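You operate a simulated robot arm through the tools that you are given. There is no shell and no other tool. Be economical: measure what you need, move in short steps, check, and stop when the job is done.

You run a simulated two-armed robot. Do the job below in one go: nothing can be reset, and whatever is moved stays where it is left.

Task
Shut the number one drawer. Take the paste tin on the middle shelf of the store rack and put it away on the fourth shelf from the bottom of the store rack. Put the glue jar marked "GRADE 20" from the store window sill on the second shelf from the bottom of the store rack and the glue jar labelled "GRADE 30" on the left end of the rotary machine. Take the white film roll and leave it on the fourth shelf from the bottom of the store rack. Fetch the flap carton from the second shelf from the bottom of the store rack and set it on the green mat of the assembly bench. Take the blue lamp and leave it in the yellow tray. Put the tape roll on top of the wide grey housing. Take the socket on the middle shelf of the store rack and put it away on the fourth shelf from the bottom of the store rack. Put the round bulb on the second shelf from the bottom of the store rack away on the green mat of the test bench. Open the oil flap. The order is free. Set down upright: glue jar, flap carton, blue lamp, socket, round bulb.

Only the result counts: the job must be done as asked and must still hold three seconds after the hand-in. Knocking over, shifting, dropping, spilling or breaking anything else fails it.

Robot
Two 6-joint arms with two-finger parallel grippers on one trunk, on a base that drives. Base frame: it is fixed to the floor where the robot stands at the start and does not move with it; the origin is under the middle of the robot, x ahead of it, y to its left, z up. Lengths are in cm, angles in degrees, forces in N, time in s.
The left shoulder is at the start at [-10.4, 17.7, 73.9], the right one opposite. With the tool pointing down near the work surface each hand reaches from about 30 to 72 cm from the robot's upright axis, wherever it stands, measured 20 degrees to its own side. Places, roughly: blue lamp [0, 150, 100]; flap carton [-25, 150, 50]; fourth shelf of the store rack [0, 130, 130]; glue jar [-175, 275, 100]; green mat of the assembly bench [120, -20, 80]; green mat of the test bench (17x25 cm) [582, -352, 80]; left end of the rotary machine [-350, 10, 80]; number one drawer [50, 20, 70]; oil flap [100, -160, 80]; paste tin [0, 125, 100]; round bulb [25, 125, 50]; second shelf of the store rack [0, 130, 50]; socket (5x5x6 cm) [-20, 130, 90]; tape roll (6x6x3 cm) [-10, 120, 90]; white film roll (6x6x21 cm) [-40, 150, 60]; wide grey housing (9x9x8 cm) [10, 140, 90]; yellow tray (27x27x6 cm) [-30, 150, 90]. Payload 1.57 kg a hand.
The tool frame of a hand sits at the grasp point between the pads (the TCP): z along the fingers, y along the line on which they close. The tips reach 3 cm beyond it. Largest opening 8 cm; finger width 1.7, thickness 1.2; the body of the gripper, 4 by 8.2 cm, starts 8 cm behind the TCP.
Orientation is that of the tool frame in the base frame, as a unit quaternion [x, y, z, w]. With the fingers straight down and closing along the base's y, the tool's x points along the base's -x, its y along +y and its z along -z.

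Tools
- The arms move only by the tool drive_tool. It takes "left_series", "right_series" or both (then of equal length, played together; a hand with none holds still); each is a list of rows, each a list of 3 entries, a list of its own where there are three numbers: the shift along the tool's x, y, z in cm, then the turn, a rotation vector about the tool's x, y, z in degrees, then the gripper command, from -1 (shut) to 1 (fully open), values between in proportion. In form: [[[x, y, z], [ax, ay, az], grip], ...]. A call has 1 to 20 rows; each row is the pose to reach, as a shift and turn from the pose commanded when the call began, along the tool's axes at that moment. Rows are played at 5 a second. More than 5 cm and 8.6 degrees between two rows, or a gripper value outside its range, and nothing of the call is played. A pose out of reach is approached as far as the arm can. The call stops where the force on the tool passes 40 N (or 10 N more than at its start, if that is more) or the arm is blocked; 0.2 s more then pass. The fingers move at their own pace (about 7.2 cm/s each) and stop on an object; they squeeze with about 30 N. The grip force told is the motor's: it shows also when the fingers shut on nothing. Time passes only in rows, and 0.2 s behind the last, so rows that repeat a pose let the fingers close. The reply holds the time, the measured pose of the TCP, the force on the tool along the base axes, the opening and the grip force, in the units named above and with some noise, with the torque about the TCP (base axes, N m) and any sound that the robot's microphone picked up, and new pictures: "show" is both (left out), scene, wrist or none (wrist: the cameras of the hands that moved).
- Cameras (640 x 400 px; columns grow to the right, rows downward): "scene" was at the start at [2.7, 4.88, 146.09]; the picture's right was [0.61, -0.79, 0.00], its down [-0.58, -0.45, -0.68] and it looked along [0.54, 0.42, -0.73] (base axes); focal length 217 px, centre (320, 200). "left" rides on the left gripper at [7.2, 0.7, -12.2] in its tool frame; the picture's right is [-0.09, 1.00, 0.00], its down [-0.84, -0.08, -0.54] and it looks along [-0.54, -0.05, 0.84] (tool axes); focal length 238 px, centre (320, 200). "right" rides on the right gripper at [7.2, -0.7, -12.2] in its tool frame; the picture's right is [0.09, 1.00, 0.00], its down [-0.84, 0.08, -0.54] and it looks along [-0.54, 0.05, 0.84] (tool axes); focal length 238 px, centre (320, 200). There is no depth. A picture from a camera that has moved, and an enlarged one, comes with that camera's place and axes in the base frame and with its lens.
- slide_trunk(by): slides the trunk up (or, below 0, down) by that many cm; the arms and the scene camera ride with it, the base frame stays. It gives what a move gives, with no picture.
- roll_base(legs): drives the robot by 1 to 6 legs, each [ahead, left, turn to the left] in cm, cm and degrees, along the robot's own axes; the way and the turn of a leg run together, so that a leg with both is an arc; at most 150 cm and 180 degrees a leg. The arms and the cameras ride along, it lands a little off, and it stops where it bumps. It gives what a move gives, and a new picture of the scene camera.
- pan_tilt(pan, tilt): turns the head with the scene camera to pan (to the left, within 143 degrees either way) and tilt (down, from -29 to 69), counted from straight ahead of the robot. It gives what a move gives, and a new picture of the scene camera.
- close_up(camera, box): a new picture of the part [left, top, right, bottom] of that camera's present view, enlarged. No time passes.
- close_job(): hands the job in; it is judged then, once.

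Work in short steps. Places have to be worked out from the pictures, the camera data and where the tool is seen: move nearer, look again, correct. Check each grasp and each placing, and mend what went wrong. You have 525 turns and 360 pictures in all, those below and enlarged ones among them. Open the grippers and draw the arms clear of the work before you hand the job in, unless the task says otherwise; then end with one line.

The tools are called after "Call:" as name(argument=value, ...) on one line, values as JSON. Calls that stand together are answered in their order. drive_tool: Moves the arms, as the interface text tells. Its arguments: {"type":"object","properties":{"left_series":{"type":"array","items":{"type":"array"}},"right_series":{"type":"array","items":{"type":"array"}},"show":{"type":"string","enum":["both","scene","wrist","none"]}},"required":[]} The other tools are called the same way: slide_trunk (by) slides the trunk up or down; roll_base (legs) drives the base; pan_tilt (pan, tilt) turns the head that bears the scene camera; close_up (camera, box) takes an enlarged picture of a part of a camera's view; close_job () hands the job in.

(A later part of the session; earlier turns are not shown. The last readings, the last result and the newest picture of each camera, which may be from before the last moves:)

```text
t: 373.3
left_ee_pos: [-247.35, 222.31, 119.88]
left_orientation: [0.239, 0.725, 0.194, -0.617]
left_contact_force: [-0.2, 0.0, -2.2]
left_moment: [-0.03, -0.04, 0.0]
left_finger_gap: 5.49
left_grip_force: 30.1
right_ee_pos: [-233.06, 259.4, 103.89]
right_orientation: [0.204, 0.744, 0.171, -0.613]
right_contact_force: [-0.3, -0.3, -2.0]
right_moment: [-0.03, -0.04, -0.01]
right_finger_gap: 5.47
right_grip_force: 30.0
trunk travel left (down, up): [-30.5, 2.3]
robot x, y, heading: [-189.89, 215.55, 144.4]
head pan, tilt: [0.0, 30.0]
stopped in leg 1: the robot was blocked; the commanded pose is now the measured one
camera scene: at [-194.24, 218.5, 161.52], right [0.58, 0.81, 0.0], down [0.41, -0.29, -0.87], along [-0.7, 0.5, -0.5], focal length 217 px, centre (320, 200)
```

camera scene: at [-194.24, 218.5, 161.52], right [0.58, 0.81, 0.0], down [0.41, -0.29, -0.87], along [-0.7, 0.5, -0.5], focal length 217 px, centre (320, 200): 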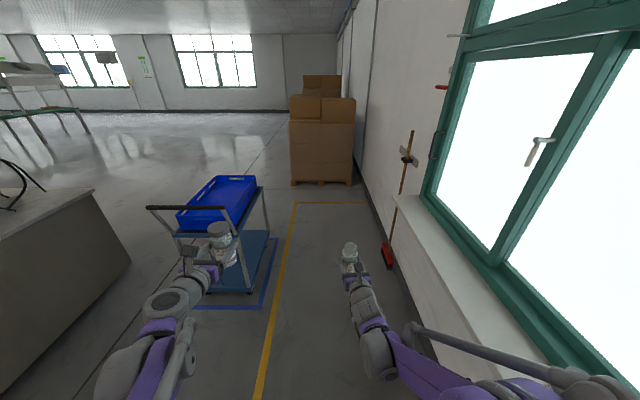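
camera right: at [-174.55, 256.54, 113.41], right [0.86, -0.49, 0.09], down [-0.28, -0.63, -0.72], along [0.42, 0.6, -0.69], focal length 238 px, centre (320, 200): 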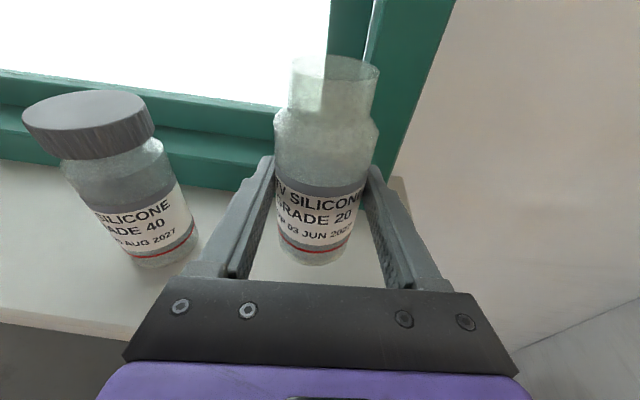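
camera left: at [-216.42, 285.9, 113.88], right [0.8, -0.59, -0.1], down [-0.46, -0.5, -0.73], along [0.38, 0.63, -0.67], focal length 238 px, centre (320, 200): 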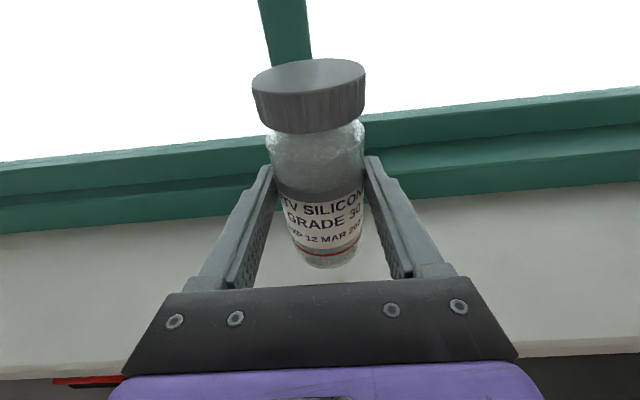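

Blocked on the right. I look to the right to see what is touching.

Call:
pan_tilt(pan=-75, tilt=45)

```text
t: 374.7
left_ee_pos: [-247.45, 222.21, 120.01]
left_orientation: [0.239, 0.726, 0.194, -0.616]
left_contact_force: [0.1, -0.3, -2.7]
left_moment: [-0.02, -0.06, 0.01]
left_finger_gap: 5.48
left_grip_force: 29.9
right_ee_pos: [-233.22, 259.33, 103.9]
right_orientation: [0.204, 0.743, 0.171, -0.615]
right_contact_force: [0.4, -0.2, -3.3]
right_moment: [0.01, -0.04, 0.03]
right_finger_gap: 5.45
right_grip_force: 30.1
trunk travel left (down, up): [-30.5, 2.3]
robot x, y, heading: [-190.2, 215.38, 144.5]
head pan, tilt: [-75.0, 45.0]
camera scene: at [-184.07, 220.71, 159.27], right [0.94, -0.35, 0.0], down [-0.25, -0.66, -0.71], along [0.25, 0.66, -0.71], focal length 217 px, centre (320, 200)
```

scene: 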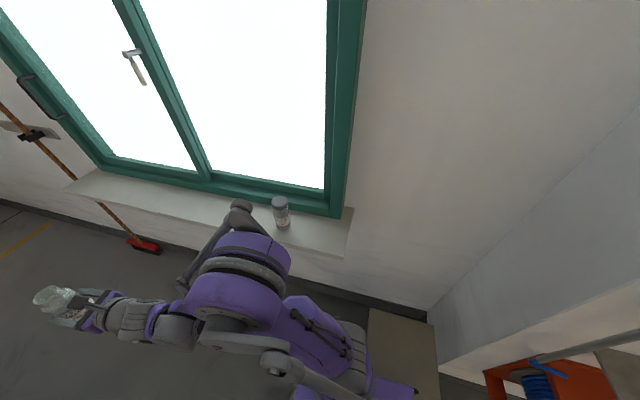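

The right elbow touched the sill (the GRADE 40 jar still stands). I move 4 cm away, then stretch both arms forward so the elbows come in.

Call:
roll_base(legs=[[0, 5, 0]])

Call:
drive_tool(left_series=[[[0.7, 1, 4.4], [0, 0, 0], -1], [[1.5, 2, 8.8], [0, 0, 0], -1], [[2.2, 3, 13.2], [0, 0, 0], -1], [[3, 4, 17.6], [0, 0, 0], -1], [[3.6, 4, 21.6], [0, 0, 0], -1]], right_series=[[[0.6, -1, 3.2], [0, 0, 0], -1], [[1.2, -2, 6.4], [0, 0, 0], -1], [[1.8, -2, 9.6], [0, 0, 0], -1], [[2.4, -2, 12.8], [0, 0, 0], -1], [[2.8, -2, 15], [0, 0, 0], -1]], show="scene")

```text
t: 375.9
left_ee_pos: [-250.3, 218.34, 120.0]
left_orientation: [0.238, 0.726, 0.194, -0.616]
left_contact_force: [-0.5, -0.3, -2.8]
left_moment: [-0.03, -0.04, -0.01]
left_finger_gap: 5.5
left_grip_force: 30.3
right_ee_pos: [-236.03, 255.39, 104.08]
right_orientation: [0.205, 0.743, 0.172, -0.614]
right_contact_force: [-0.2, -0.7, -1.7]
right_moment: [-0.02, -0.05, 0.0]
right_finger_gap: 5.44
right_grip_force: 29.9
trunk travel left (down, up): [-30.5, 2.3]
robot x, y, heading: [-193.19, 211.66, 144.5]
head pan, tilt: [-75.0, 45.0]
camera scene: at [-186.93, 216.72, 159.27], right [0.94, -0.35, 0.0], down [-0.25, -0.66, -0.71], along [0.25, 0.66, -0.71], focal length 217 px, centre (320, 200)
```

scene: 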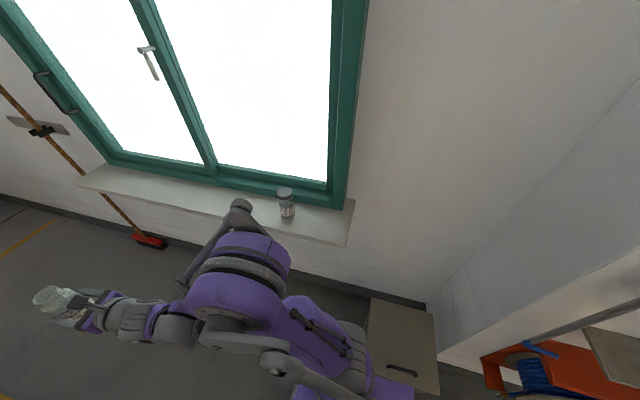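

```text
t: 377.1
left_ee_pos: [-265.86, 234.51, 119.61]
left_orientation: [0.24, 0.726, 0.195, -0.615]
left_contact_force: [0.5, -0.5, -2.7]
left_moment: [0.0, -0.06, -0.01]
left_finger_gap: 5.5
left_grip_force: 29.8
right_ee_pos: [-250.35, 261.46, 103.83]
right_orientation: [0.204, 0.744, 0.171, -0.613]
right_contact_force: [0.0, 1.1, -3.0]
right_moment: [-0.06, -0.06, -0.02]
right_finger_gap: 5.47
right_grip_force: 29.7
trunk travel left (down, up): [-30.5, 2.3]
robot x, y, heading: [-193.18, 211.6, 144.3]
head pan, tilt: [-75.0, 45.0]
camera scene: at [-187.13, 216.83, 159.28], right [0.94, -0.35, 0.0], down [-0.25, -0.66, -0.71], along [0.25, 0.66, -0.71], focal length 217 px, centre (320, 200)
```

scene: 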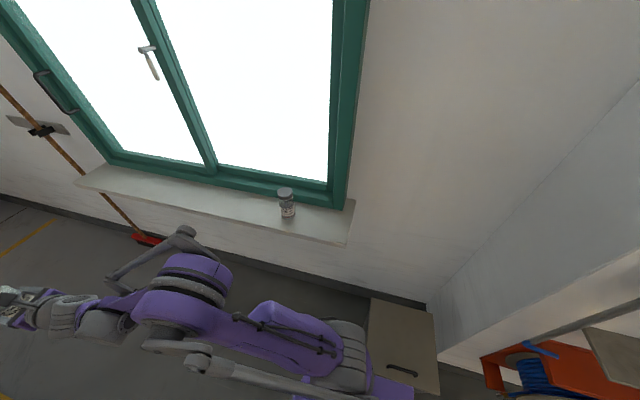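

The elbow is clear. I look ahead and drive forward 60 cm.

Call:
pan_tilt(pan=20, tilt=35)

Call:
roll_base(legs=[[30, 0, 0]])

```text
t: 378.8
left_ee_pos: [-265.76, 234.42, 119.79]
left_orientation: [0.239, 0.726, 0.194, -0.615]
left_contact_force: [-0.3, -0.4, -3.0]
left_moment: [-0.04, -0.01, -0.01]
left_finger_gap: 5.47
left_grip_force: 30.5
right_ee_pos: [-250.02, 261.37, 103.84]
right_orientation: [0.205, 0.744, 0.171, -0.613]
right_contact_force: [-0.4, -0.8, -3.5]
right_moment: [-0.03, -0.06, 0.03]
right_finger_gap: 5.43
right_grip_force: 29.8
trunk travel left (down, up): [-30.5, 2.3]
robot x, y, heading: [-193.5, 211.47, 144.2]
head pan, tilt: [20.0, 35.0]
camera scene: at [-198.28, 211.5, 160.74], right [0.27, 0.96, 0.0], down [0.55, -0.15, -0.82], along [-0.79, 0.22, -0.57], focal length 217 px, centre (320, 200)
```

scene: 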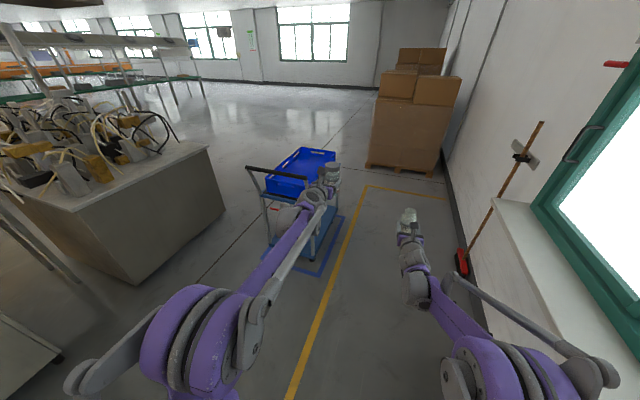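

```text
t: 380.8
left_ee_pos: [-290.12, 251.88, 119.75]
left_orientation: [0.24, 0.725, 0.195, -0.615]
left_contact_force: [-0.2, 0.5, -3.5]
left_moment: [-0.02, -0.05, 0.02]
left_finger_gap: 5.48
left_grip_force: 30.0
right_ee_pos: [-274.27, 279.03, 103.7]
right_orientation: [0.206, 0.743, 0.172, -0.613]
right_contact_force: [-0.5, 0.4, -2.4]
right_moment: [-0.02, -0.01, 0.02]
right_finger_gap: 5.44
right_grip_force: 30.3
trunk travel left (down, up): [-30.5, 2.3]
robot x, y, heading: [-217.6, 229.35, 144.2]
head pan, tilt: [20.0, 35.0]
camera scene: at [-222.66, 229.0, 160.73], right [0.27, 0.96, 0.0], down [0.55, -0.16, -0.82], along [-0.79, 0.22, -0.57], focal length 217 px, centre (320, 200)
```

scene: 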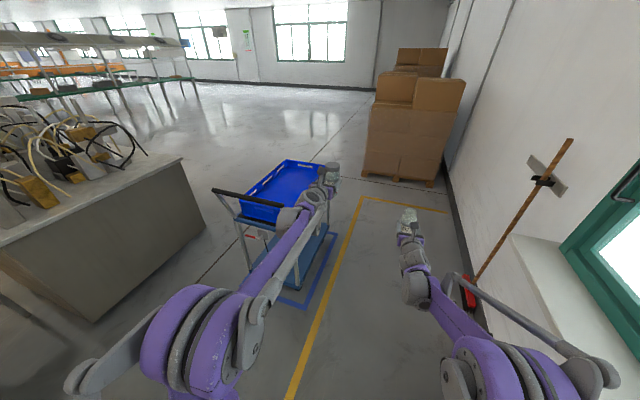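

There is not enough room past the cart with both elbows out. I will deliver GRADE 20 to the rack first, then fold the right arm and come back with GRADE 30. I back up, strafe into the aisle and face the rack.

Call:
roll_base(legs=[[-28, 0, 0], [0, 66, 0], [0, 0, -90], [0, -100, 0], [0, -90, 0]])

Call:
pan_tilt(pan=-10, tilt=40)

```text
t: 408.9
left_ee_pos: [-54.7, 125.38, 119.77]
left_orientation: [0.677, 0.353, 0.569, -0.305]
left_contact_force: [-0.3, 0.2, -3.1]
left_moment: [-0.03, 0.02, -0.03]
left_finger_gap: 5.45
left_grip_force: 30.2
right_ee_pos: [-27.33, 110.43, 103.88]
right_orientation: [0.666, 0.389, 0.551, -0.319]
right_contact_force: [0.3, -0.6, -2.5]
right_moment: [-0.06, 0.0, 0.0]
right_finger_gap: 5.43
right_grip_force: 30.2
trunk travel left (down, up): [-30.5, 2.3]
robot x, y, heading: [-75.32, 52.07, 55.9]
head pan, tilt: [20.0, 35.0]
camera scene: at [-75.72, 57.38, 160.74], right [0.97, -0.24, 0.0], down [-0.14, -0.56, -0.82], along [0.2, 0.79, -0.57], focal length 217 px, centre (320, 200)
```

scene: 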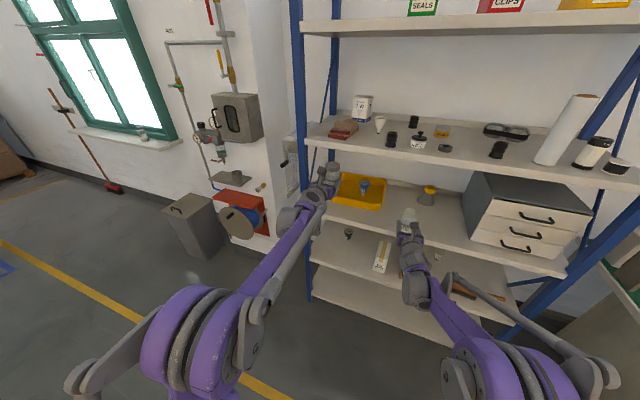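

```text
t: 409.9
left_ee_pos: [-54.64, 125.2, 119.73]
left_orientation: [0.677, 0.353, 0.569, -0.305]
left_contact_force: [0.2, -0.5, -2.9]
left_moment: [-0.1, 0.03, -0.03]
left_finger_gap: 5.43
left_grip_force: 30.1
right_ee_pos: [-27.34, 110.51, 103.98]
right_orientation: [0.665, 0.39, 0.551, -0.32]
right_contact_force: [0.2, 0.6, -0.8]
right_moment: [-0.03, 0.01, 0.0]
right_finger_gap: 5.47
right_grip_force: 30.0
trunk travel left (down, up): [-30.5, 2.3]
robot x, y, heading: [-75.69, 52.18, 56.1]
head pan, tilt: [-10.0, 40.0]
camera scene: at [-71.95, 54.95, 159.99], right [0.72, -0.7, 0.0], down [-0.45, -0.46, -0.77], along [0.53, 0.55, -0.64], focal length 217 px, centre (320, 200)
```

scene: 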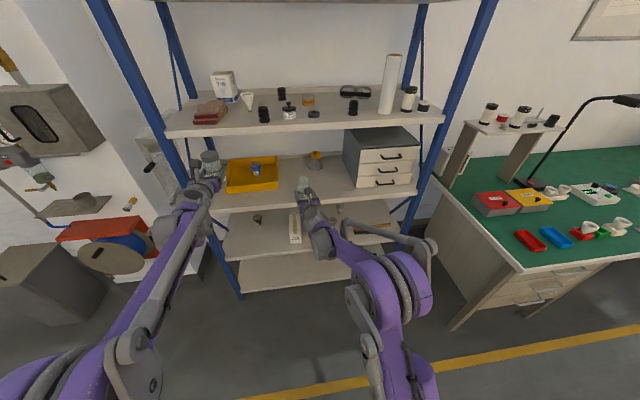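

At the rack. I retract both arms a little, lower the right hand, and drop the trunk 30 cm.

Call:
drive_tool(left_series=[[[-0.7, 0, -4.3], [0, 0, 0], -1], [[-1.4, 0, -8.6], [0, 0, 0], -1], [[-2.1, 0, -12.9], [0, 0, 0], -1], [[-2.8, 0, -17.2], [0, 0, 0], -1], [[-3.6, 0, -21], [0, 0, 0], -1]], right_series=[[[-3.1, 0, -1.4], [0, 0, 0], -1], [[-6.2, 0, -2.9], [0, 0, 0], -1], [[-9.3, 0, -4.3], [0, 0, 0], -1], [[-12.4, 0, -5.8], [0, 0, 0], -1], [[-15.6, 0, -7.2], [0, 0, 0], -1]], show="none")

Call:
slide_trunk(by=-30)

Call:
roll_base(legs=[[0, 15, -1.4]])

Call:
close_up(camera="right", box=[0, 0, 640, 400])

```text
t: 411.1
left_ee_pos: [-66.66, 107.43, 119.7]
left_orientation: [0.677, 0.353, 0.569, -0.306]
left_contact_force: [-0.5, -0.4, -3.1]
left_moment: [-0.07, 0.03, -0.02]
left_finger_gap: 5.46
left_grip_force: 29.9
right_ee_pos: [-32.45, 101.54, 89.86]
right_orientation: [0.665, 0.39, 0.551, -0.32]
right_contact_force: [0.2, -1.1, -2.7]
right_moment: [-0.02, 0.0, 0.0]
right_finger_gap: 5.46
right_grip_force: 30.1
trunk travel left (down, up): [-30.5, 2.3]
robot x, y, heading: [-75.74, 52.23, 56.2]
head pan, tilt: [-10.0, 40.0]
```

```text
t: 414.1
left_ee_pos: [-66.72, 107.69, 89.7]
left_orientation: [0.678, 0.352, 0.569, -0.305]
left_contact_force: [0.5, 0.4, -3.6]
left_moment: [-0.06, 0.02, 0.02]
left_finger_gap: 5.45
left_grip_force: 30.0
right_ee_pos: [-32.34, 101.61, 59.84]
right_orientation: [0.665, 0.389, 0.551, -0.32]
right_contact_force: [1.1, 0.2, -2.5]
right_moment: [-0.06, 0.0, 0.02]
right_finger_gap: 5.41
right_grip_force: 30.0
trunk travel left (down, up): [-0.5, 32.3]
robot x, y, heading: [-75.73, 52.53, 56.0]
head pan, tilt: [-10.0, 40.0]
```

```text
t: 416.0
left_ee_pos: [-77.6, 115.91, 89.57]
left_orientation: [0.681, 0.346, 0.572, -0.299]
left_contact_force: [0.2, 0.3, -2.6]
left_moment: [-0.07, -0.01, -0.01]
left_finger_gap: 5.46
left_grip_force: 29.9
right_ee_pos: [-43.26, 109.1, 60.0]
right_orientation: [0.67, 0.383, 0.553, -0.314]
right_contact_force: [0.2, -0.9, -2.4]
right_moment: [-0.05, 0.03, -0.01]
right_finger_gap: 5.43
right_grip_force: 29.9
trunk travel left (down, up): [-0.5, 32.3]
robot x, y, heading: [-87.8, 60.84, 54.9]
head pan, tilt: [-10.0, 40.0]
camera scene: at [-81.09, 67.47, 129.19], right [0.7, -0.71, 0.0], down [-0.46, -0.45, -0.77], along [0.55, 0.54, -0.64], focal length 217 px, centre (320, 200)
```

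scene: 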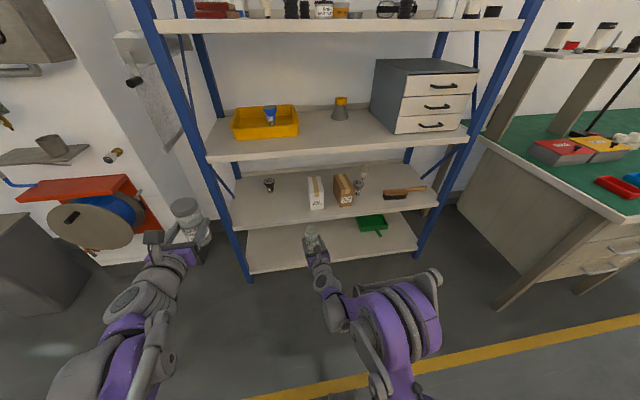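

```text
1.00 times, centred on (320, 200) of right (not enlarged: the box is as wide or as high as the picture)
camera zoom: at [-49.29, 100.35, 69.27], right [0.86, -0.49, 0.09], down [-0.28, -0.63, -0.72], along [0.42, 0.6, -0.69], focal length 238 px, centre (320, 200)
```

zoom: 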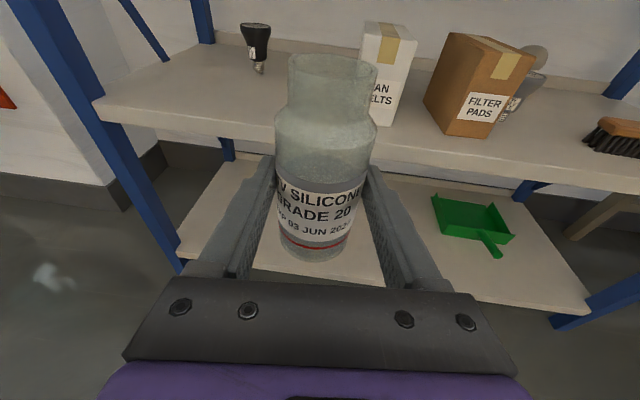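

Free space at the carton's former spot. I shift left 8 and roll in 29 cm.

Call:
roll_base(legs=[[0, 8, 0], [29, 0, 0]])

Call:
drive_tool(right_series=[[[-1, 0, 0.2], [0, 0, 0], -1], [[-2, 0, 0.4], [0, 0, 0], -1], [[-2.6, 0, 0.5], [0, 0, 0], -1], [[-3.0, 0, 0.57], [0, 0, 0], -1], [[-3.3, 0, 0.63], [0, 0, 0], -1]], show="wrist")

```text
t: 419.0
left_ee_pos: [-67.47, 143.82, 89.71]
left_orientation: [0.682, 0.345, 0.572, -0.299]
left_contact_force: [-0.7, 0.9, -3.3]
left_moment: [-0.06, 0.05, -0.01]
left_finger_gap: 5.47
left_grip_force: 29.9
right_ee_pos: [-33.21, 136.81, 59.85]
right_orientation: [0.67, 0.382, 0.555, -0.313]
right_contact_force: [0.1, -0.2, -2.4]
right_moment: [-0.01, -0.02, -0.03]
right_finger_gap: 5.46
right_grip_force: 30.1
trunk travel left (down, up): [-0.5, 32.3]
robot x, y, heading: [-78.02, 88.45, 54.5]
head pan, tilt: [-10.0, 40.0]
camera scene: at [-71.04, 95.44, 129.19], right [0.7, -0.71, 0.0], down [-0.46, -0.45, -0.77], along [0.55, 0.54, -0.64], focal length 217 px, centre (320, 200)
```

scene: 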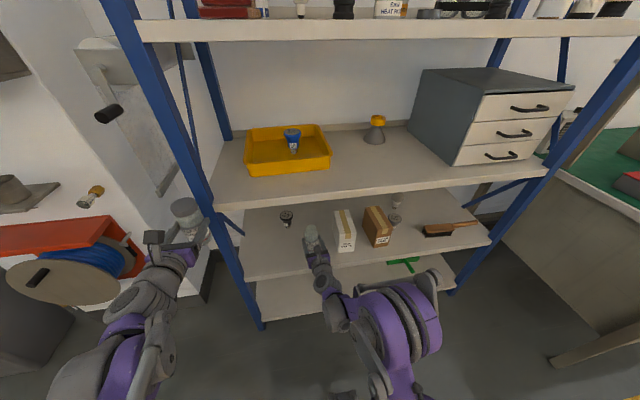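

```text
t: 420.2
left_ee_pos: [-67.76, 143.79, 89.74]
left_orientation: [0.681, 0.344, 0.573, -0.298]
left_contact_force: [0.4, 0.7, -1.6]
left_moment: [-0.07, 0.04, -0.02]
left_finger_gap: 5.44
left_grip_force: 29.8
right_ee_pos: [-33.19, 136.82, 56.66]
right_orientation: [0.669, 0.381, 0.556, -0.313]
right_contact_force: [-2.4, 2.7, 28.5]
right_moment: [0.51, -0.08, 0.08]
right_finger_gap: 5.48
right_grip_force: 30.3
trunk travel left (down, up): [-0.5, 32.3]
robot x, y, heading: [-77.77, 88.7, 54.4]
head pan, tilt: [-10.0, 40.0]
camera right: at [-39.33, 128.11, 66.01], right [0.86, -0.5, 0.09], down [-0.28, -0.63, -0.72], along [0.42, 0.6, -0.69], focal length 238 px, centre (320, 200)
```

right: 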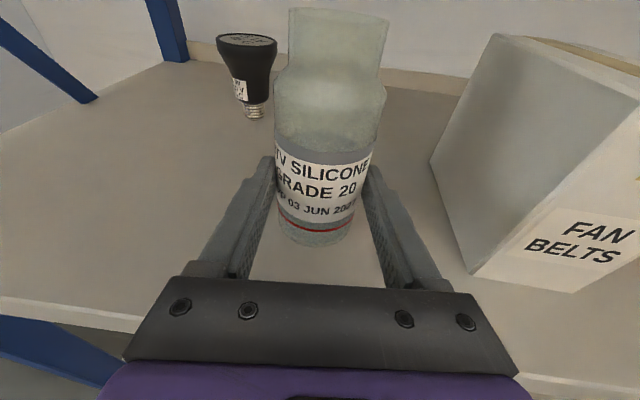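

Contact. I ease up slightly, open, and back away.

Call:
drive_tool(right_series=[[[0.25, 0, -0.05], [0, 0, 0], -1], [[0.25, 0, -0.05], [0, 0, 0], 0.55], [[0.25, 0, -0.05], [0, 0, 0], 0.75], [[0.25, 0, -0.05], [0, 0, 0], 0.75]], show="none")

Call:
roll_base(legs=[[-25, 0, 0]])

Call:
close_up(camera="right", box=[0, 0, 640, 400])

```text
t: 421.2
left_ee_pos: [-67.54, 143.79, 89.71]
left_orientation: [0.681, 0.344, 0.573, -0.298]
left_contact_force: [0.1, 0.5, -1.7]
left_moment: [-0.06, 0.05, 0.0]
left_finger_gap: 5.42
left_grip_force: 29.8
right_ee_pos: [-33.15, 136.96, 56.76]
right_orientation: [0.67, 0.381, 0.555, -0.313]
right_contact_force: [-1.1, -0.1, -0.1]
right_moment: [-0.03, 0.0, 0.0]
right_finger_gap: 7.02
right_grip_force: 0.0
trunk travel left (down, up): [-0.5, 32.3]
robot x, y, heading: [-77.94, 88.85, 54.5]
head pan, tilt: [-10.0, 40.0]
```

```text
t: 423.0
left_ee_pos: [-82.05, 123.37, 89.63]
left_orientation: [0.681, 0.343, 0.574, -0.298]
left_contact_force: [-1.2, 0.1, -2.8]
left_moment: [-0.03, 0.01, 0.03]
left_finger_gap: 5.46
left_grip_force: 29.9
right_ee_pos: [-47.82, 116.35, 56.67]
right_orientation: [0.67, 0.38, 0.556, -0.313]
right_contact_force: [0.7, 0.2, 0.2]
right_moment: [-0.02, 0.02, 0.05]
right_finger_gap: 7.02
right_grip_force: 0.1
trunk travel left (down, up): [-0.5, 32.3]
robot x, y, heading: [-92.24, 68.32, 54.3]
head pan, tilt: [-10.0, 40.0]
camera scene: at [-85.73, 74.88, 129.2], right [0.7, -0.71, 0.0], down [-0.46, -0.45, -0.77], along [0.55, 0.54, -0.64], focal length 217 px, centre (320, 200)
```

scene: 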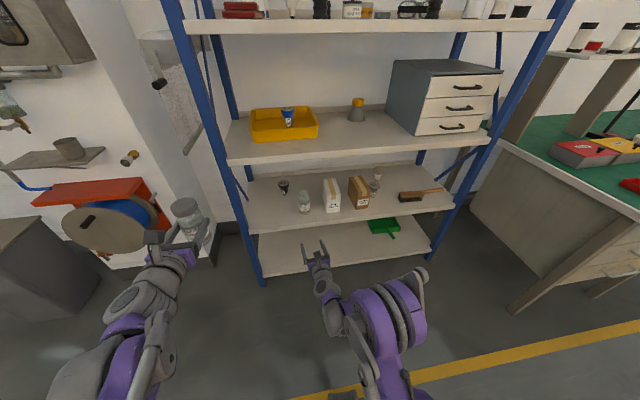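

```text
1.00 times, centred on (320, 200) of right (not enlarged: the box is as wide or as high as the picture)
camera zoom: at [-53.79, 107.67, 66.14], right [0.86, -0.5, 0.09], down [-0.29, -0.63, -0.72], along [0.42, 0.59, -0.69], focal length 238 px, centre (320, 200)
```

zoom: 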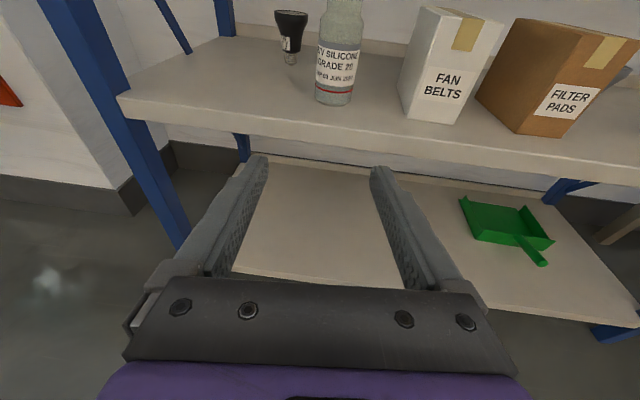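

GRADE 20 placed. Now the trunk is low, so the right elbow can pass under the sill. I turn left to face along the aisle and drive up to the window again, arms stretched.

Call:
roll_base(legs=[[0, 0, 90], [85, 0, 0], [85, 0, 0]])

Call:
drive_tool(left_series=[[[0.7, 0, 4.3], [0, 0, 0], -1], [[1.4, 0, 8.6], [0, 0, 0], -1], [[2.1, 0, 12.9], [0, 0, 0], -1], [[2.8, 0, 17.2], [0, 0, 0], -1], [[3.6, 0, 21], [0, 0, 0], -1]], right_series=[[[0.6, -1, 3.2], [0, 0, 0], -1], [[1.2, -2, 6.4], [0, 0, 0], -1], [[1.8, -3, 9.6], [0, 0, 0], -1], [[2.4, -4, 12.8], [0, 0, 0], -1], [[3.0, -4, 15], [0, 0, 0], -1]], show="none")

Call:
pan_tilt(pan=0, tilt=40)

```text
t: 435.4
left_ee_pos: [-281.56, 182.22, 89.72]
left_orientation: [0.249, 0.722, 0.203, -0.613]
left_contact_force: [0.2, 0.7, -2.3]
left_moment: [-0.01, -0.03, 0.03]
left_finger_gap: 5.43
left_grip_force: 30.4
right_ee_pos: [-273.63, 216.39, 56.71]
right_orientation: [0.215, 0.74, 0.18, -0.611]
right_contact_force: [-0.3, 0.2, -0.5]
right_moment: [-0.01, -0.03, -0.02]
right_finger_gap: 7.0
right_grip_force: 0.0
trunk travel left (down, up): [-0.5, 32.3]
robot x, y, heading: [-226.5, 170.62, 143.1]
head pan, tilt: [-10.0, 40.0]
camera scene: at [-233.07, 177.28, 129.2], right [0.73, 0.68, 0.0], down [0.44, -0.47, -0.77], along [-0.52, 0.56, -0.64], focal length 217 px, centre (320, 200)
```

scene: 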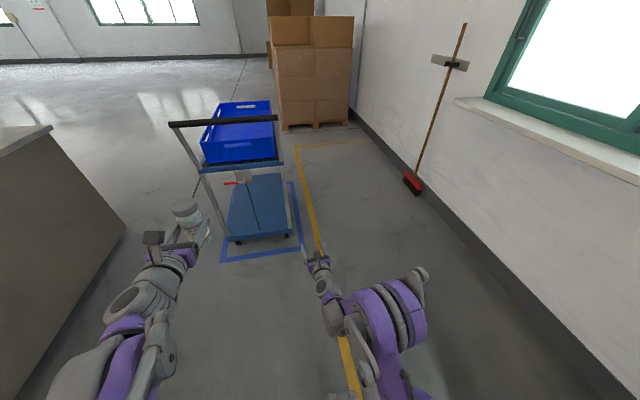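

```text
t: 436.6
left_ee_pos: [-298.45, 195.42, 89.56]
left_orientation: [0.25, 0.722, 0.203, -0.613]
left_contact_force: [0.4, -1.6, -2.8]
left_moment: [-0.04, -0.04, 0.0]
left_finger_gap: 5.45
left_grip_force: 29.9
right_ee_pos: [-288.75, 221.16, 56.77]
right_orientation: [0.214, 0.74, 0.18, -0.611]
right_contact_force: [-0.2, 0.7, -0.1]
right_moment: [0.02, -0.02, 0.01]
right_finger_gap: 0.01
right_grip_force: 21.3
trunk travel left (down, up): [-0.5, 32.3]
robot x, y, heading: [-226.37, 170.54, 142.8]
head pan, tilt: [-10.0, 40.0]
```

```text
t: 437.3
left_ee_pos: [-298.4, 195.26, 89.54]
left_orientation: [0.248, 0.722, 0.202, -0.613]
left_contact_force: [-1.3, -0.2, -2.4]
left_moment: [-0.05, -0.08, 0.0]
left_finger_gap: 5.44
left_grip_force: 29.9
right_ee_pos: [-288.71, 221.15, 56.75]
right_orientation: [0.214, 0.74, 0.179, -0.611]
right_contact_force: [-1.0, -0.5, 0.4]
right_moment: [0.0, -0.01, -0.02]
right_finger_gap: 0.0
right_grip_force: 21.1
trunk travel left (down, up): [-0.5, 32.3]
robot x, y, heading: [-226.37, 170.91, 142.8]
head pan, tilt: [0.0, 40.0]
camera scene: at [-234.06, 176.18, 129.2], right [0.6, 0.8, 0.0], down [0.51, -0.39, -0.77], along [-0.61, 0.46, -0.64], focal length 217 px, centre (320, 200)
```

scene: 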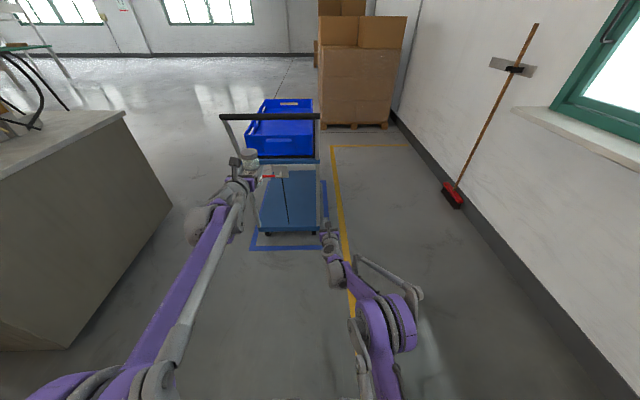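

There is more room than thought: the wall base is ~110 cm right of the cart. I strafe right 66 cm and drive forward past the cart.

Call:
roll_base(legs=[[0, 0, 1.8], [0, -66, 0], [60, 0, 0]])

Call:
pan_tilt(pan=30, tilt=40)

```text
t: 442.8
left_ee_pos: [-265.82, 240.91, 89.63]
left_orientation: [0.239, 0.725, 0.196, -0.615]
left_contact_force: [0.0, -0.3, -2.8]
left_moment: [-0.04, -0.08, 0.01]
left_finger_gap: 5.45
left_grip_force: 30.2
right_ee_pos: [-256.79, 267.02, 56.83]
right_orientation: [0.204, 0.743, 0.172, -0.614]
right_contact_force: [0.8, -0.8, -0.9]
right_moment: [0.0, 0.02, 0.01]
right_finger_gap: 0.0
right_grip_force: 21.6
trunk travel left (down, up): [-0.5, 32.3]
robot x, y, heading: [-192.88, 218.09, 144.4]
head pan, tilt: [0.0, 40.0]
stopped in leg 2: the robot was blocked; the commanded pose is now the measured one
camera scene: at [-201.06, 223.37, 129.19], right [0.58, 0.81, 0.0], down [0.53, -0.37, -0.77], along [-0.62, 0.45, -0.64], focal length 217 px, centre (320, 200)
```

scene: 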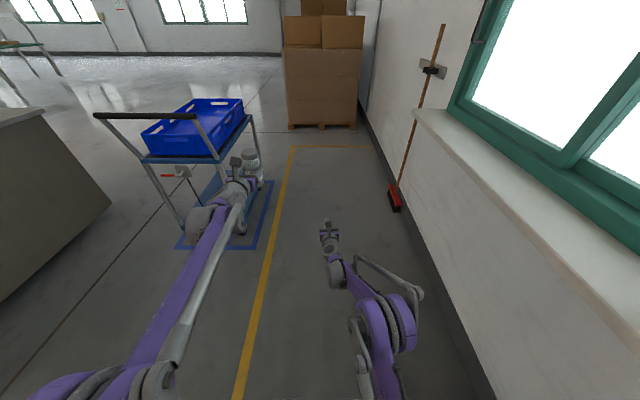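

```text
t: 443.8
left_ee_pos: [-265.82, 240.73, 89.53]
left_orientation: [0.237, 0.726, 0.195, -0.615]
left_contact_force: [-0.5, 0.6, -2.9]
left_moment: [-0.04, -0.06, 0.0]
left_finger_gap: 5.43
left_grip_force: 30.8
right_ee_pos: [-256.66, 266.94, 56.66]
right_orientation: [0.204, 0.744, 0.173, -0.613]
right_contact_force: [0.1, 0.6, 0.4]
right_moment: [0.01, 0.0, -0.01]
right_finger_gap: 0.01
right_grip_force: 21.3
trunk travel left (down, up): [-0.5, 32.3]
robot x, y, heading: [-193.22, 218.63, 144.5]
head pan, tilt: [30.0, 40.0]
camera scene: at [-202.62, 219.09, 129.17], right [0.1, 1.0, 0.0], down [0.64, -0.06, -0.76], along [-0.76, 0.08, -0.64], focal length 217 px, centre (320, 200)
```

scene: 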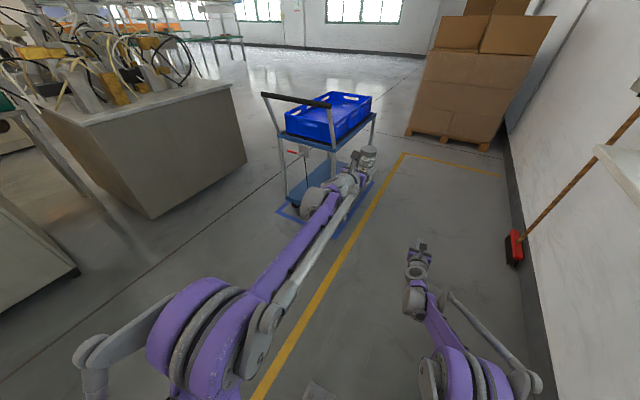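

Likely the base corner met the grey bin behind-right. I go forward 30 cm first, then 14 cm right, then on.

Call:
roll_base(legs=[[30, 0, 0], [0, -14, 0], [40, 0, 0]])

```text
t: 449.4
left_ee_pos: [-315.05, 293.18, 89.61]
left_orientation: [0.237, 0.726, 0.193, -0.616]
left_contact_force: [-0.4, 0.3, -3.4]
left_moment: [-0.04, 0.02, 0.02]
left_finger_gap: 5.45
left_grip_force: 30.2
right_ee_pos: [-306.1, 319.3, 56.83]
right_orientation: [0.204, 0.744, 0.171, -0.614]
right_contact_force: [-0.4, -0.3, -0.7]
right_moment: [0.02, 0.01, 0.01]
right_finger_gap: 0.01
right_grip_force: 20.8
trunk travel left (down, up): [-0.5, 32.3]
robot x, y, heading: [-242.28, 270.59, 144.7]
head pan, tilt: [30.0, 40.0]
camera scene: at [-251.77, 271.76, 129.19], right [0.09, 1.0, 0.0], down [0.64, -0.06, -0.77], along [-0.76, 0.07, -0.64], focal length 217 px, centre (320, 200)
```

scene: 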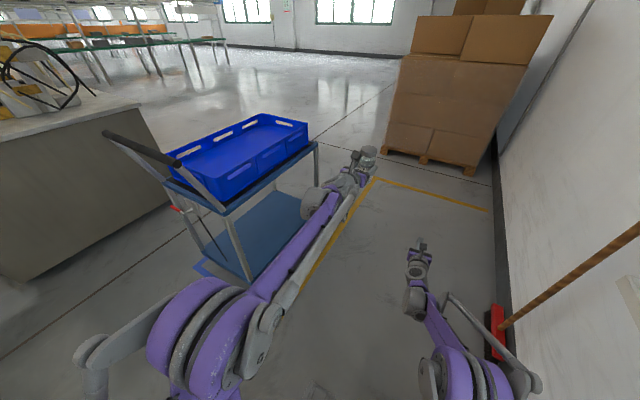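

Passing the cart: I shift 5 cm left (broom on the right) and continue forward 65 cm, then check.

Call:
roll_base(legs=[[0, 5, 0], [65, 0, 0]])

Call:
pan_tilt(pan=90, tilt=35)

```text
t: 453.7
left_ee_pos: [-369.06, 328.13, 89.71]
left_orientation: [0.247, 0.723, 0.201, -0.614]
left_contact_force: [-0.3, -0.2, -3.0]
left_moment: [-0.02, -0.04, 0.0]
left_finger_gap: 5.46
left_grip_force: 29.7
right_ee_pos: [-359.41, 354.18, 56.75]
right_orientation: [0.212, 0.741, 0.177, -0.612]
right_contact_force: [0.1, 0.1, 1.2]
right_moment: [-0.03, 0.01, -0.01]
right_finger_gap: 0.0
right_grip_force: 20.7
trunk travel left (down, up): [-0.5, 32.3]
robot x, y, heading: [-297.31, 303.68, 143.1]
head pan, tilt: [30.0, 40.0]
camera scene: at [-306.16, 305.23, 129.19], right [0.12, 0.99, 0.0], down [0.64, -0.07, -0.77], along [-0.76, 0.09, -0.64], focal length 217 px, centre (320, 200)
```

scene: 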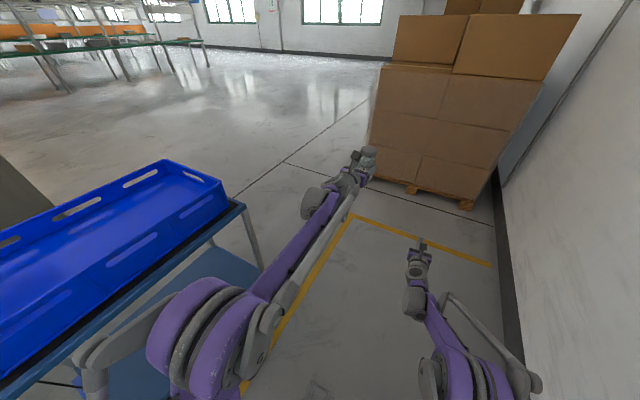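

```text
t: 455.0
left_ee_pos: [-369.12, 328.15, 89.73]
left_orientation: [0.246, 0.723, 0.201, -0.614]
left_contact_force: [0.3, 0.3, -2.7]
left_moment: [-0.03, -0.03, 0.01]
left_finger_gap: 5.44
left_grip_force: 29.7
right_ee_pos: [-359.25, 353.95, 56.8]
right_orientation: [0.212, 0.741, 0.178, -0.612]
right_contact_force: [-0.2, 0.8, 0.3]
right_moment: [-0.01, -0.02, -0.02]
right_finger_gap: 0.01
right_grip_force: 21.6
trunk travel left (down, up): [-0.5, 32.3]
robot x, y, heading: [-296.64, 303.47, 143.2]
head pan, tilt: [90.0, 35.0]
camera scene: at [-302.96, 297.17, 129.95], right [-0.8, 0.6, 0.0], down [0.34, 0.46, -0.82], along [-0.49, -0.66, -0.57], focal length 217 px, centre (320, 200)
```

scene: 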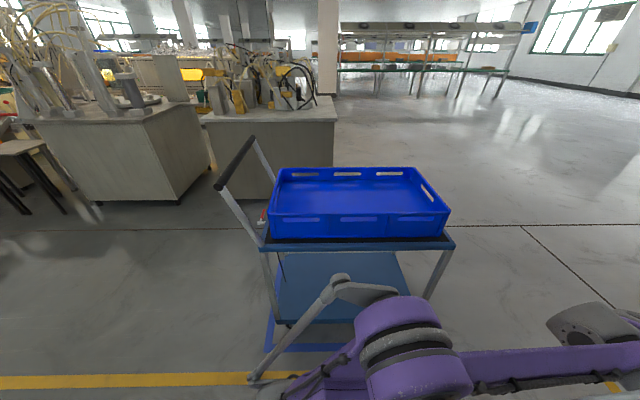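

Alongside the cart with clearance. I straighten and go forward 78 cm more, then turn left 90° behind the cart.

Call:
roll_base(legs=[[78, 0, 0]])

Call:
drive_tool(left_series=[[[-0.7, 0, -4.3], [0, 0, 0], -1], [[-1.4, 0, -8.6], [0, 0, 0], -1], [[-2.1, 0, -12.9], [0, 0, 0], -1], [[-2.8, 0, -17.2], [0, 0, 0], -1], [[-3.6, 0, -21], [0, 0, 0], -1]], right_series=[[[-0.6, 1, -4], [0, 0, 0], -1], [[-1.2, 2, -8], [0, 0, 0], -1], [[-1.8, 3, -12], [0, 0, 0], -1], [[-2.4, 4, -16], [0, 0, 0], -1], [[-3.0, 4, -18], [0, 0, 0], -1]], show="none")

Call:
pan_tilt(pan=110, tilt=35)

```text
t: 459.1
left_ee_pos: [-430.64, 374.0, 89.69]
left_orientation: [0.247, 0.723, 0.201, -0.613]
left_contact_force: [0.3, -0.5, -2.9]
left_moment: [-0.03, -0.03, 0.01]
left_finger_gap: 5.46
left_grip_force: 29.9
right_ee_pos: [-420.94, 400.04, 56.79]
right_orientation: [0.212, 0.741, 0.178, -0.611]
right_contact_force: [-0.5, -0.1, 0.4]
right_moment: [0.03, -0.01, 0.0]
right_finger_gap: 0.0
right_grip_force: 20.7
trunk travel left (down, up): [-0.5, 32.3]
robot x, y, heading: [-358.73, 349.69, 143.2]
head pan, tilt: [90.0, 35.0]
camera scene: at [-364.56, 343.11, 129.95], right [-0.8, 0.6, 0.0], down [0.34, 0.46, -0.82], along [-0.49, -0.66, -0.57], focal length 217 px, centre (320, 200)
```

scene: 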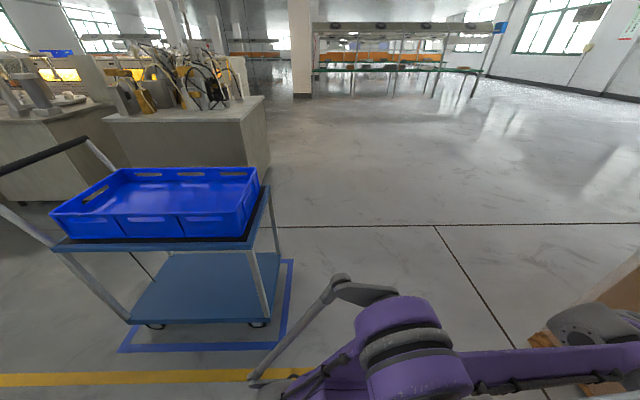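

```text
t: 460.3
left_ee_pos: [-413.77, 361.22, 89.61]
left_orientation: [0.247, 0.723, 0.201, -0.613]
left_contact_force: [-0.3, -0.5, -2.2]
left_moment: [-0.06, -0.05, 0.03]
left_finger_gap: 5.44
left_grip_force: 30.3
right_ee_pos: [-403.09, 393.7, 57.34]
right_orientation: [0.213, 0.741, 0.179, -0.612]
right_contact_force: [-0.7, 0.1, -0.3]
right_moment: [0.01, -0.01, 0.01]
right_finger_gap: 0.0
right_grip_force: 21.2
trunk travel left (down, up): [-0.5, 32.3]
robot x, y, heading: [-358.86, 349.52, 143.1]
head pan, tilt: [90.0, 35.0]
```

```text
t: 461.2
left_ee_pos: [-413.81, 361.31, 89.42]
left_orientation: [0.247, 0.723, 0.201, -0.613]
left_contact_force: [-0.3, -0.3, -2.8]
left_moment: [-0.01, -0.04, -0.01]
left_finger_gap: 5.42
left_grip_force: 29.8
right_ee_pos: [-403.21, 393.6, 57.21]
right_orientation: [0.212, 0.74, 0.178, -0.612]
right_contact_force: [-0.1, -0.5, 0.1]
right_moment: [0.03, 0.04, 0.02]
right_finger_gap: 0.01
right_grip_force: 21.7
trunk travel left (down, up): [-0.5, 32.3]
robot x, y, heading: [-358.29, 349.56, 143.3]
head pan, tilt: [110.0, 35.0]
camera scene: at [-361.82, 341.72, 129.95], right [-0.96, 0.29, 0.0], down [0.17, 0.55, -0.82], along [-0.24, -0.78, -0.57], focal length 217 px, centre (320, 200)
```

scene: 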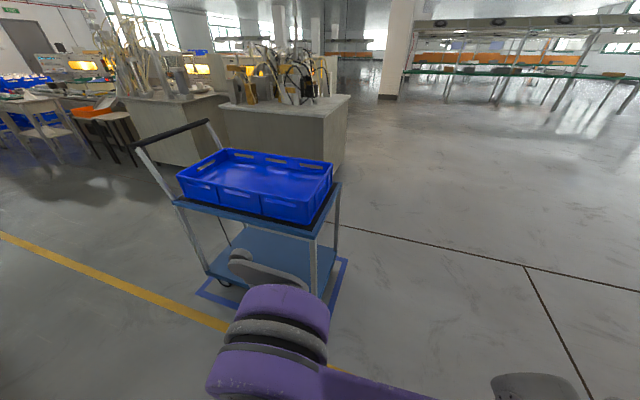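

Past the cart. Forward 25 more, turn left to face across, and drive 150 cm.

Call:
roll_base(legs=[[25, 0, 1.5], [0, 0, 90], [140, 0, 0], [100, 0, 0]])

Call:
pan_tilt(pan=60, tilt=25)

```text
t: 478.1
left_ee_pos: [-524.72, 113.19, 89.5]
left_orientation: [-0.35, 0.678, -0.303, -0.57]
left_contact_force: [-0.2, -0.3, -2.2]
left_moment: [0.05, -0.02, -0.03]
left_finger_gap: 5.45
left_grip_force: 30.3
right_ee_pos: [-557.61, 122.49, 57.03]
right_orientation: [-0.387, 0.666, -0.318, -0.552]
right_contact_force: [0.5, -0.3, 0.3]
right_moment: [0.0, -0.01, 0.0]
right_finger_gap: 0.0
right_grip_force: 21.4
trunk travel left (down, up): [-0.5, 32.3]
robot x, y, heading: [-515.37, 168.63, -124.4]
head pan, tilt: [110.0, 35.0]
camera scene: at [-507.32, 165.9, 129.95], right [-0.25, -0.97, 0.0], down [-0.56, 0.14, -0.82], along [0.79, -0.2, -0.57], focal length 217 px, centre (320, 200)
```

scene: 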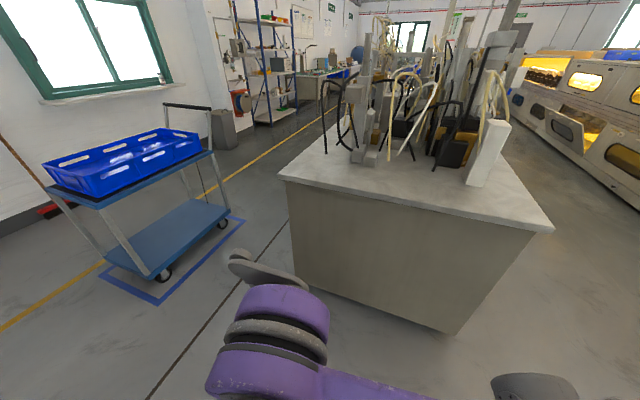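

```text
t: 479.3
left_ee_pos: [-524.69, 113.32, 89.65]
left_orientation: [-0.35, 0.679, -0.303, -0.57]
left_contact_force: [0.3, -0.3, -2.0]
left_moment: [0.05, -0.01, -0.06]
left_finger_gap: 5.45
left_grip_force: 30.6
right_ee_pos: [-557.62, 122.53, 57.18]
right_orientation: [-0.387, 0.667, -0.318, -0.552]
right_contact_force: [0.1, 0.5, 0.3]
right_moment: [0.0, -0.01, 0.03]
right_finger_gap: 0.02
right_grip_force: 21.0
trunk travel left (down, up): [-0.5, 32.3]
robot x, y, heading: [-515.63, 168.55, -124.1]
head pan, tilt: [60.0, 25.0]
camera scene: at [-511.86, 159.8, 131.53], right [-0.9, -0.43, 0.0], down [-0.18, 0.38, -0.91], along [0.39, -0.82, -0.42], focal length 217 px, centre (320, 200)
```

scene: 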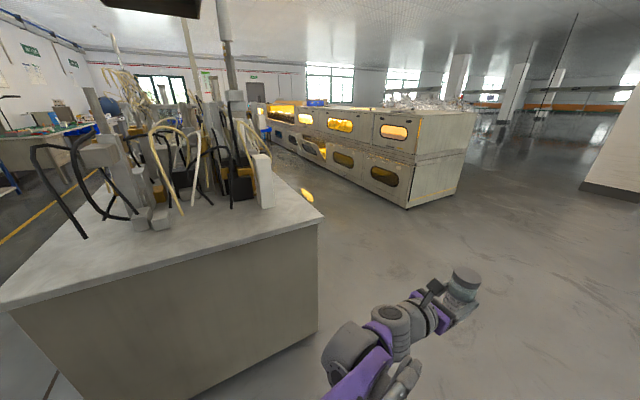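

Clear passage behind the island. I drive 130 cm further, then strafe left 190 cm along the back side.

Call:
roll_base(legs=[[135, 0, 0], [0, 100, 0], [0, 90, 0]])

Call:
pan_tilt(pan=135, tilt=30)

```text
t: 503.1
left_ee_pos: [-442.47, -111.13, 89.49]
left_orientation: [-0.342, 0.683, -0.296, -0.573]
left_contact_force: [-0.3, 0.7, -3.1]
left_moment: [0.04, -0.02, -0.02]
left_finger_gap: 5.45
left_grip_force: 29.9
right_ee_pos: [-475.12, -101.16, 57.19]
right_orientation: [-0.378, 0.671, -0.311, -0.557]
right_contact_force: [-0.1, -0.9, -0.2]
right_moment: [-0.03, -0.02, 0.01]
right_finger_gap: 0.01
right_grip_force: 21.3
trunk travel left (down, up): [-0.5, 32.3]
robot x, y, heading: [-431.63, -56.03, -125.7]
head pan, tilt: [60.0, 25.0]
camera scene: at [-428.46, -64.94, 131.53], right [-0.91, -0.41, 0.0], down [-0.17, 0.39, -0.91], along [0.37, -0.83, -0.42], focal length 217 px, centre (320, 200)
```

scene: 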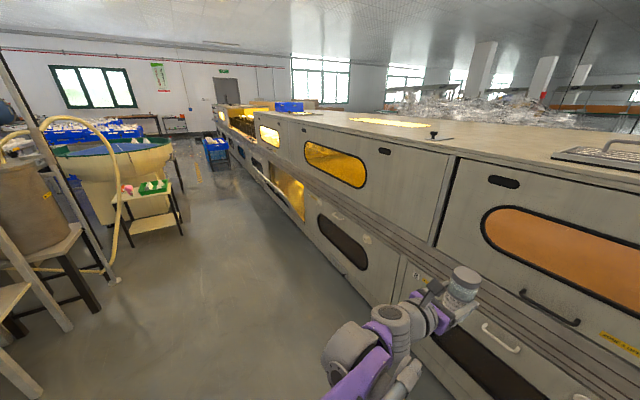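

```text
t: 504.6
left_ee_pos: [-442.49, -111.11, 89.6]
left_orientation: [-0.341, 0.683, -0.296, -0.574]
left_contact_force: [0.3, 0.0, -3.0]
left_moment: [0.03, -0.03, 0.02]
left_finger_gap: 5.46
left_grip_force: 30.0
right_ee_pos: [-475.18, -101.06, 57.13]
right_orientation: [-0.379, 0.671, -0.311, -0.557]
right_contact_force: [0.6, -0.5, -0.5]
right_moment: [-0.01, 0.01, -0.03]
right_finger_gap: 0.0
right_grip_force: 21.8
trunk travel left (down, up): [-0.5, 32.3]
robot x, y, heading: [-432.01, -55.81, -125.8]
head pan, tilt: [135.0, 30.0]
camera scene: at [-423.31, -55.1, 130.73], right [0.16, -0.99, 0.0], down [-0.49, -0.08, -0.87], along [0.86, 0.14, -0.5], focal length 217 px, centre (320, 200)
```

scene: 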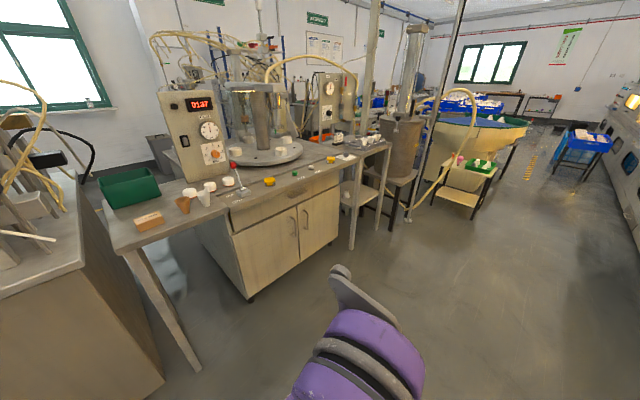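

Now I see the operator side; the left end is the wing with the green box and cups. I enlarge it.

Call:
close_up(camera="scene", box=[80, 130, 320, 280])

```text
2.67 times, centred on (200, 205) of scene
camera zoom: at [-423.31, -55.1, 130.73], right [0.16, -0.99, 0.0], down [-0.49, -0.08, -0.87], along [0.86, 0.14, -0.5], focal length 578 px, centre (640, 187)
```

zoom: 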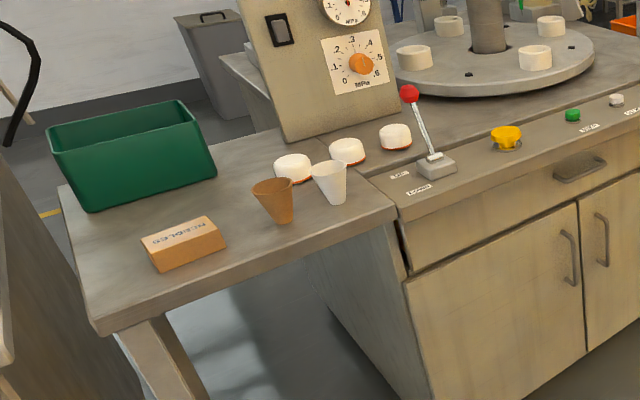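

The free spot is behind the NEEDLES box, in front of the green box. I turn around to face the machine and shift so the left hand lines up with it; trunk up 8 cm.

Call:
roll_base(legs=[[0, 0, -90], [0, 0, -90], [0, -42, 0]])

Call:
slide_trunk(by=9)

Call:
pan_tilt(pan=15, tilt=40)

```text
t: 516.5
left_ee_pos: [-386.75, -25.53, 89.63]
left_orientation: [0.685, 0.335, 0.577, -0.291]
left_contact_force: [-0.5, -1.0, -2.6]
left_moment: [-0.06, 0.06, 0.0]
left_finger_gap: 5.47
left_grip_force: 30.5
right_ee_pos: [-354.25, -36.17, 57.18]
right_orientation: [0.675, 0.373, 0.559, -0.306]
right_contact_force: [-0.3, -0.5, 0.3]
right_moment: [-0.02, 0.01, 0.0]
right_finger_gap: 0.0
right_grip_force: 21.5
trunk travel left (down, up): [-0.5, 32.3]
robot x, y, heading: [-398.38, -80.58, 53.1]
head pan, tilt: [135.0, 30.0]
camera scene: at [-406.71, -81.24, 130.73], right [-0.14, 0.99, 0.0], down [0.49, 0.07, -0.87], along [-0.86, -0.12, -0.5], focal length 217 px, centre (320, 200)
```

scene: 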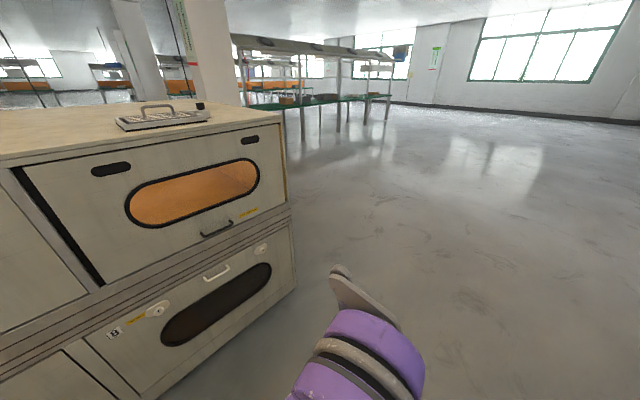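

```text
t: 517.7
left_ee_pos: [-386.7, -25.49, 98.51]
left_orientation: [0.685, 0.335, 0.577, -0.291]
left_contact_force: [0.1, -0.6, -3.3]
left_moment: [-0.03, 0.01, 0.0]
left_finger_gap: 5.47
left_grip_force: 30.2
right_ee_pos: [-354.16, -35.95, 66.18]
right_orientation: [0.675, 0.373, 0.559, -0.305]
right_contact_force: [0.2, 0.2, 0.0]
right_moment: [0.02, 0.0, -0.02]
right_finger_gap: 0.01
right_grip_force: 21.7
trunk travel left (down, up): [-9.5, 23.3]
robot x, y, heading: [-398.39, -80.53, 53.4]
head pan, tilt: [135.0, 30.0]
```

```text
t: 519.7
left_ee_pos: [-386.79, -25.46, 98.49]
left_orientation: [0.685, 0.337, 0.576, -0.292]
left_contact_force: [-0.8, 0.4, -3.0]
left_moment: [-0.05, 0.05, -0.01]
left_finger_gap: 5.43
left_grip_force: 30.0
right_ee_pos: [-354.21, -36.08, 66.14]
right_orientation: [0.674, 0.373, 0.559, -0.307]
right_contact_force: [-0.4, -0.4, 0.2]
right_moment: [0.0, 0.03, -0.05]
right_finger_gap: 0.0
right_grip_force: 21.3
trunk travel left (down, up): [-9.5, 23.3]
robot x, y, heading: [-398.15, -80.54, 53.2]
head pan, tilt: [15.0, 40.0]
camera scene: at [-396.24, -74.22, 138.27], right [0.93, -0.37, 0.0], down [-0.24, -0.6, -0.77], along [0.28, 0.71, -0.64], focal length 217 px, centre (320, 200)
```

scene: 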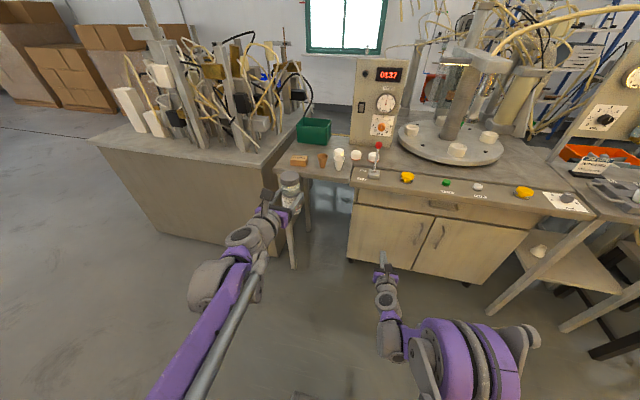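

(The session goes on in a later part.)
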